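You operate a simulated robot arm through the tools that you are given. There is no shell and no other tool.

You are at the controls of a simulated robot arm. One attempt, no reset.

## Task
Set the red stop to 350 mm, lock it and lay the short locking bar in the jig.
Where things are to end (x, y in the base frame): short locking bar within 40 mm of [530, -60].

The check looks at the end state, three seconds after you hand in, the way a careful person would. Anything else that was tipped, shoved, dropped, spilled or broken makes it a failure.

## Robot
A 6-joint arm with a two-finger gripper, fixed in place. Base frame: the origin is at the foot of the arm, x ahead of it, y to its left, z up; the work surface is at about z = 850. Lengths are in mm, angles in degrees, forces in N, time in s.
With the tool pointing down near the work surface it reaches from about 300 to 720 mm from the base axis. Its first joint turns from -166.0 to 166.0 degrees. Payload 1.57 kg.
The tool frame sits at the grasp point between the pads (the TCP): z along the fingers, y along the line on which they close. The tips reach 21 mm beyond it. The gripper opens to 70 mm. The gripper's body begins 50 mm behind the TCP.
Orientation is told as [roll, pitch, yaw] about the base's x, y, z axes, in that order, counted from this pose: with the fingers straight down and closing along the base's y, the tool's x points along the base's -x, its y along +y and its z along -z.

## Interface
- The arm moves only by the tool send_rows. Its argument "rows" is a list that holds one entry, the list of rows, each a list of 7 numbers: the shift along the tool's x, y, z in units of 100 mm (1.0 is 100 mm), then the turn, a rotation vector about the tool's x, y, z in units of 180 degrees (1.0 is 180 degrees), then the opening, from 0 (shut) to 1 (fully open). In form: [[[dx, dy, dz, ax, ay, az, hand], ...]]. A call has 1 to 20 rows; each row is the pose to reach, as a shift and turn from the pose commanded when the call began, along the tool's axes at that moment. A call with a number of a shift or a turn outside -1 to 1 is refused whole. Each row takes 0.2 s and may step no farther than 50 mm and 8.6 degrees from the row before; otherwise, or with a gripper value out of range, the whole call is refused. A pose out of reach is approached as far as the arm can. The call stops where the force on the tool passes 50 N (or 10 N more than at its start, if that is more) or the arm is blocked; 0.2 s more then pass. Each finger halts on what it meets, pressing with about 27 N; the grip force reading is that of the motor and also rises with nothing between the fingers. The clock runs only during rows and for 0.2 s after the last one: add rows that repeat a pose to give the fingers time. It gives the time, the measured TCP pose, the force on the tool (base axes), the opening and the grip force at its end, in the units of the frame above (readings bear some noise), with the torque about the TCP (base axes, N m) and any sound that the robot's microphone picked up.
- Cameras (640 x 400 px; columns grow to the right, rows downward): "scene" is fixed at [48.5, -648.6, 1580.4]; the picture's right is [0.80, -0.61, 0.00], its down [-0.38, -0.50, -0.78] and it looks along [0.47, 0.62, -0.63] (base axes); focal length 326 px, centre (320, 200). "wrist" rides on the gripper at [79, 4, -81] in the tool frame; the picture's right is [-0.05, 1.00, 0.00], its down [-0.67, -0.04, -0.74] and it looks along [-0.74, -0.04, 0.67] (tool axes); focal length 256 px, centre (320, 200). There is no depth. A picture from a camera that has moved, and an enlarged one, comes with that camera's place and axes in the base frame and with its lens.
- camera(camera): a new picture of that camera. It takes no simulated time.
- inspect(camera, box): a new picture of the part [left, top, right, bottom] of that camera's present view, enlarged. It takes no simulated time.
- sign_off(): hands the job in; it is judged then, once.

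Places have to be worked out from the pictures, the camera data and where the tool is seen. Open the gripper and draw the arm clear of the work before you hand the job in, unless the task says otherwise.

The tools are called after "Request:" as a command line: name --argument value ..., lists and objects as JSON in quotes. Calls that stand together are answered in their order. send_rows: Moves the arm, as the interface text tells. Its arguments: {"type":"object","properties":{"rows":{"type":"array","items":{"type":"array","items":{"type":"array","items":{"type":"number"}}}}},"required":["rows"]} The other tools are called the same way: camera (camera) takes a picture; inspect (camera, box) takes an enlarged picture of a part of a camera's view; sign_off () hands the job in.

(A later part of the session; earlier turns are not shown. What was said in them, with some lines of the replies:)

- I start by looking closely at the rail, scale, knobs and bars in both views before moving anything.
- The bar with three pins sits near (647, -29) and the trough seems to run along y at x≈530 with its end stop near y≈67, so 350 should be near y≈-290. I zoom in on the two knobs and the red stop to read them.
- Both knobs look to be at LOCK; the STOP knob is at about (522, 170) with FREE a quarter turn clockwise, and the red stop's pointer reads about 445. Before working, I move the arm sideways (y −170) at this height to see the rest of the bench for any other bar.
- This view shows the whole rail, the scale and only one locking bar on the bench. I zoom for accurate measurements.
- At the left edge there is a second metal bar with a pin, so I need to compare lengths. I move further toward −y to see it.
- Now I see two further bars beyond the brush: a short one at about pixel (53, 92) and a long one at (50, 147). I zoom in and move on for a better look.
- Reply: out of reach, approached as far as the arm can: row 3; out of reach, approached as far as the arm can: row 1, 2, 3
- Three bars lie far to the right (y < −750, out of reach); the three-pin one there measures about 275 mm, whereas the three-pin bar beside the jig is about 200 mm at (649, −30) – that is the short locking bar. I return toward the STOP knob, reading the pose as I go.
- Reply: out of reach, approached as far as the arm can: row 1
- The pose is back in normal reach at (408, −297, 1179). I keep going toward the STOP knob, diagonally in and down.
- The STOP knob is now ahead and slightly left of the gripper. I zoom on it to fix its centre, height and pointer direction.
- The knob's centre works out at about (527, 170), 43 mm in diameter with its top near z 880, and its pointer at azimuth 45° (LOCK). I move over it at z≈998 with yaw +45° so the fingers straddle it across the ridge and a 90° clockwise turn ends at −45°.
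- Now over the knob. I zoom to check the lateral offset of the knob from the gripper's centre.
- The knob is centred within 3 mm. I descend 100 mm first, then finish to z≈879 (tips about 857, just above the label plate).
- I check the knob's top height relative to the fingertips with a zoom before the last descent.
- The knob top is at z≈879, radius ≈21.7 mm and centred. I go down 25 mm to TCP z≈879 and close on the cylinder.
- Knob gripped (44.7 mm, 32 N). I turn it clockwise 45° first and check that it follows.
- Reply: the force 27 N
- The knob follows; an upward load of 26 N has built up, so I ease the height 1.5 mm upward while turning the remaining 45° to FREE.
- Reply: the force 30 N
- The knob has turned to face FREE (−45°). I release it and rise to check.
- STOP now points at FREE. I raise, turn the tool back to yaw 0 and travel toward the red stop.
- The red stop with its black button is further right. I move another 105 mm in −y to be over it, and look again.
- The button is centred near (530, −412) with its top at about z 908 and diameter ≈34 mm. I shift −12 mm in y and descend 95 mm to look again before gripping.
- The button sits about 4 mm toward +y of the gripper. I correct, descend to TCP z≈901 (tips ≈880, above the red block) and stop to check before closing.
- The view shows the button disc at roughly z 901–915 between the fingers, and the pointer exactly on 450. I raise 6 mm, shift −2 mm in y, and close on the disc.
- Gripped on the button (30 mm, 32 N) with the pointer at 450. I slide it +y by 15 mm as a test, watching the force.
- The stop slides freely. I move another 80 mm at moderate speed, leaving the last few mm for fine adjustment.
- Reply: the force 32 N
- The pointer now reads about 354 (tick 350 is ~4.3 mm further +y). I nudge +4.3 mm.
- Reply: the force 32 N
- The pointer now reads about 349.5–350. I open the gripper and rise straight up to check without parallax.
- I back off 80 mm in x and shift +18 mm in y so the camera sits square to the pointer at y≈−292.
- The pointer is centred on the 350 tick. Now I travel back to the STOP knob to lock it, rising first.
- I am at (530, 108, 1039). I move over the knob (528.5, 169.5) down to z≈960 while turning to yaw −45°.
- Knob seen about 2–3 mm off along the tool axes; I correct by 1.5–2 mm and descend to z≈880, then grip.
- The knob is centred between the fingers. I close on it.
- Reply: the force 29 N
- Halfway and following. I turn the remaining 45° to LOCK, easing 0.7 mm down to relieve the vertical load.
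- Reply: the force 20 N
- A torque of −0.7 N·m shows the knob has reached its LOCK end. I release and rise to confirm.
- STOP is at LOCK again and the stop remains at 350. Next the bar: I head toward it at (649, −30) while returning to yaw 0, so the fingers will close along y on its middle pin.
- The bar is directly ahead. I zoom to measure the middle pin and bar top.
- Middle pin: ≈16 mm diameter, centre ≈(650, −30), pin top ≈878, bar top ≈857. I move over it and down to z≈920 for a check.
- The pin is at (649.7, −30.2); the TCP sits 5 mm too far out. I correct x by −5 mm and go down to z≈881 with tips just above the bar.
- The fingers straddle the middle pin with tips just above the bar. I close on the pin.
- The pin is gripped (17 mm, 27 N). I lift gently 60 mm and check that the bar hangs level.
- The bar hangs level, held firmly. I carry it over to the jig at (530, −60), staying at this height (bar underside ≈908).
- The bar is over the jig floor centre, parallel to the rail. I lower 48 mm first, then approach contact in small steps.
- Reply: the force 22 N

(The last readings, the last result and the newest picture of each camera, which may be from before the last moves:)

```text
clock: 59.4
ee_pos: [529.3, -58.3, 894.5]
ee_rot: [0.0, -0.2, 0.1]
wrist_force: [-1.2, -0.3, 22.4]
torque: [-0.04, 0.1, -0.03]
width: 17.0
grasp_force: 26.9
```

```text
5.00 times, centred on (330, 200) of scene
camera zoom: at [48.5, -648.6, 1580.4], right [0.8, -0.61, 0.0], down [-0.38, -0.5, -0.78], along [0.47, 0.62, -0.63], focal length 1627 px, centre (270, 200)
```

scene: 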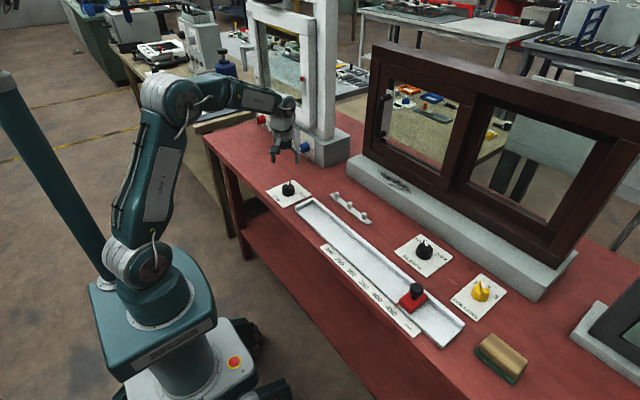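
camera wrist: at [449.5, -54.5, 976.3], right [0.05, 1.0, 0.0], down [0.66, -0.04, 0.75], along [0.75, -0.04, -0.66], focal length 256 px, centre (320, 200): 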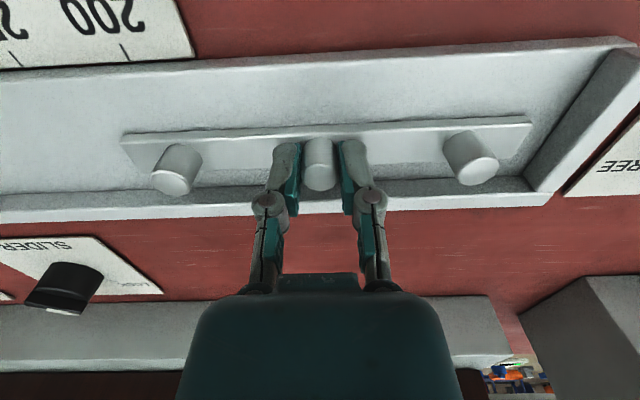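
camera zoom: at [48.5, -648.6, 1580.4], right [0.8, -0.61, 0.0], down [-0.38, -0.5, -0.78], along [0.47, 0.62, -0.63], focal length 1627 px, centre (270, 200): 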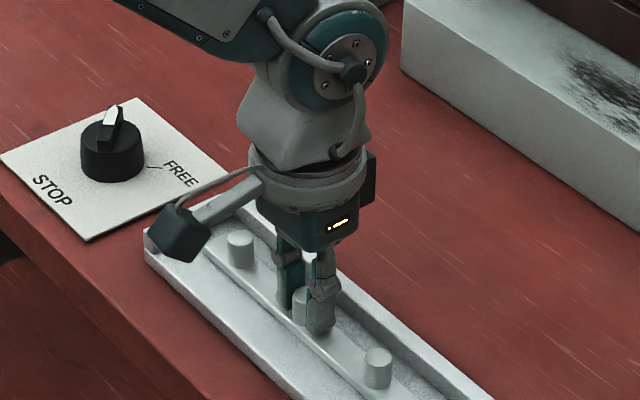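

Contact: 22 N upward at TCP z≈894, so the bar rests on the jig floor (≈862). I open the fingers and rise.

Request:
send_rows --rows '[[[0, 0, -0.01, 0, 0, 0, 0.1], [0, 0, -0.01, 0, 0, 0, 0.4], [0, 0, -0.01, 0, 0, 0, 0.6], [0, 0, -0.01, 0, 0, 0, 0.6], [0, 0, -0.2, 0, 0, 0, 0.6], [0, 0, -0.5, 0, 0, 0, 0.6], [0, 0, -0.9, 0, 0, 0, 0.6], [0, 0, -0.9, 0, 0, 0, 0.6]]]'

Request:
camera --camera "wrist"

Request:
inspect --camera "scene" --box '[280, 160, 380, 240]'

```text
clock: 61.2
ee_pos: [529.5, -59.5, 983.5]
ee_rot: [0.0, 0.1, 0.0]
wrist_force: [-0.5, 0.0, 0.2]
torque: [-0.01, -0.03, 0.06]
width: 42.2
grasp_force: 0.0
```

```text
taken
camera wrist: at [451.9, -54.3, 1065.4], right [0.05, 1.0, 0.0], down [0.67, -0.04, 0.74], along [0.74, -0.04, -0.67], focal length 256 px, centre (320, 200)
```

wrist: 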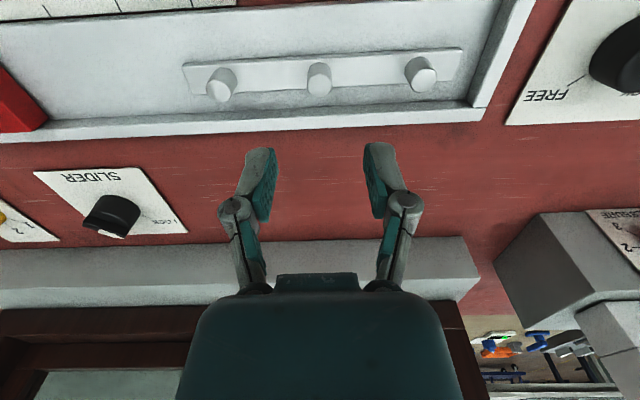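

```text
5.00 times, centred on (330, 200) of scene
camera zoom: at [48.5, -648.6, 1580.4], right [0.8, -0.61, 0.0], down [-0.38, -0.5, -0.78], along [0.47, 0.62, -0.63], focal length 1627 px, centre (270, 200)
```

zoom: 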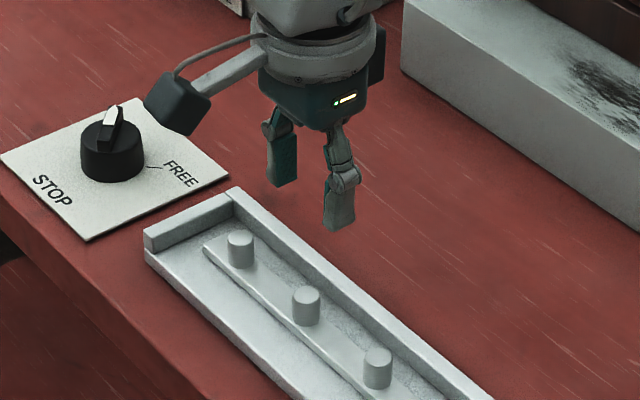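

The bar lies flat in the jig, its centre at about (530, −59). I open fully, raise and draw back clear, then verify everything once more.

Request:
send_rows --rows '[[[0.1, 0, -0.3, 0, 0, 0, 1], [0.3, 0, -0.6, 0, 0, 0, 1], [0.6, 0, -0.9, 0, 0, 0, 1], [0.9, 0, -1.0, 0, 0, 0, 1], [0.9, 0, -1.0, 0, 0, 0, 1]]]'

Request:
send_rows --rows '[[[0, -0.3, -0.2, 0, 0, 0, 1], [0, -0.7, -0.4, 0, 0, 0, 1], [0, -1.0, -0.6, 0, 0, 0, 1], [0, -1.0, -0.6, 0, 0, 0, 1]]]'

Request:
camera --camera "wrist"

Request:
camera --camera "scene"

Request:
inspect --camera "scene" --box '[350, 240, 420, 290]'

Request:
inspect --camera "scene" --box '[260, 165, 400, 255]'

```text
clock: 62.4
ee_pos: [439.3, -57.8, 1081.3]
ee_rot: [-0.1, 0.2, 0.0]
wrist_force: [-0.2, 0.3, -0.3]
torque: [-0.01, 0.02, 0.01]
width: 70.0
grasp_force: 0.0
```

```text
clock: 63.4
ee_pos: [440.2, -156.9, 1140.2]
ee_rot: [0.0, 0.0, 0.0]
wrist_force: [0.1, -0.1, 0.7]
torque: [0.0, -0.02, 0.0]
width: 69.8
grasp_force: 0.1
```

```text
taken
camera wrist: at [361.1, -153.2, 1221.6], right [0.05, 1.0, 0.0], down [0.67, -0.04, 0.74], along [0.74, -0.04, -0.67], focal length 256 px, centre (320, 200)
```

wrist: 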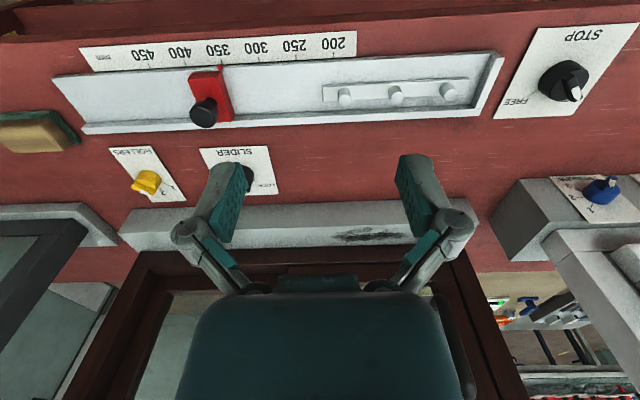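

```text
taken
```

scene: 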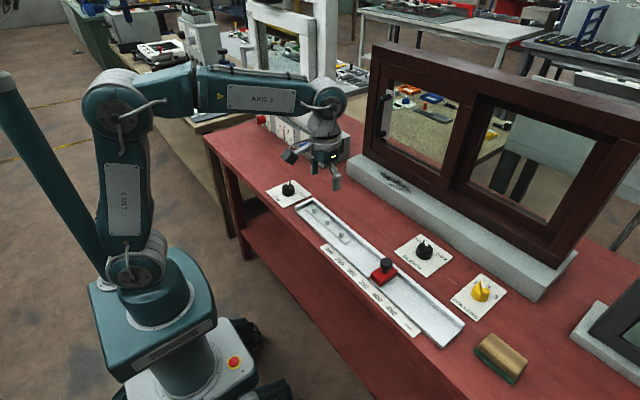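

```text
8.00 times, centred on (385, 265) of scene
camera zoom: at [48.5, -648.6, 1580.4], right [0.8, -0.61, 0.0], down [-0.38, -0.5, -0.78], along [0.47, 0.62, -0.63], focal length 2604 px, centre (-200, -320)
```

zoom: 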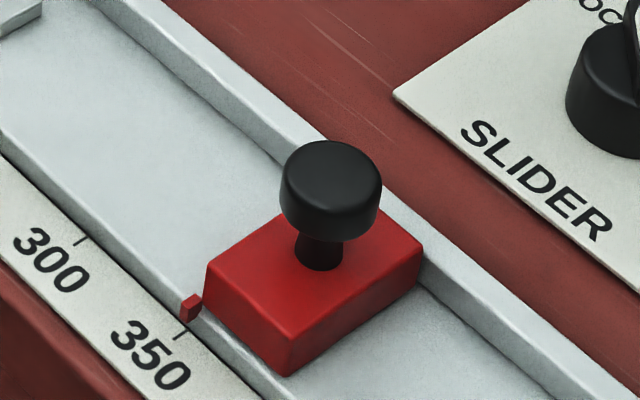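

```text
4.44 times, centred on (330, 210) of scene
camera zoom: at [48.5, -648.6, 1580.4], right [0.8, -0.61, 0.0], down [-0.38, -0.5, -0.78], along [0.47, 0.62, -0.63], focal length 1446 px, centre (276, 156)
```

zoom: 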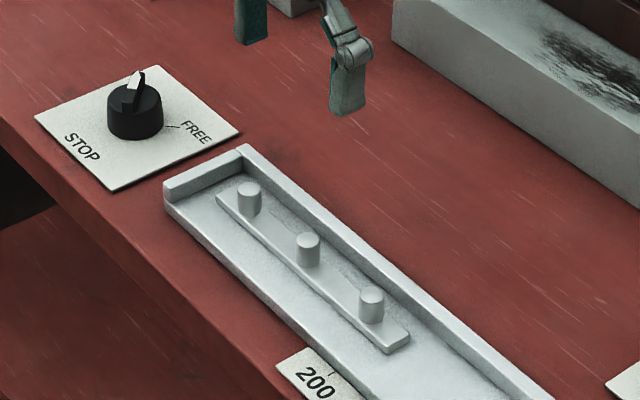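

The red stop reads 350, STOP points at LOCK, and the 200 mm bar lies flat in the jig at about (530, −59). The gripper is open and clear, and nothing else has moved, so I hand in.

Request:
sign_off

```text
The job is handed in.
```

The red stop is set to 350 mm and locked, and the short locking bar is lying flat in the jig. I've handed the job in.

- **Red stop:** the pointer was centred on the 350 tick when I checked it square-on with the wrist camera. After locking it had not visibly moved.
- **Lock:** I turned the knob labelled STOP to FREE, moved the stop, then turned it back to LOCK until it met its end. I did not touch the SLIDER knob.
- **Bar:** its centre is at about (530, -59), well inside the 40 mm allowed around (530, -60).
- **Which bar I took:** I used the 200 mm three-pin bar beside the jig. A 275 mm three-pin bar and some shorter two-pin bars (one about 120 mm) lie further along the bench, beyond the arm's reach. I took the two-pin ones to be different parts.

The gripper is open and clear of the work. In the last pictures nothing else had been moved or knocked over.
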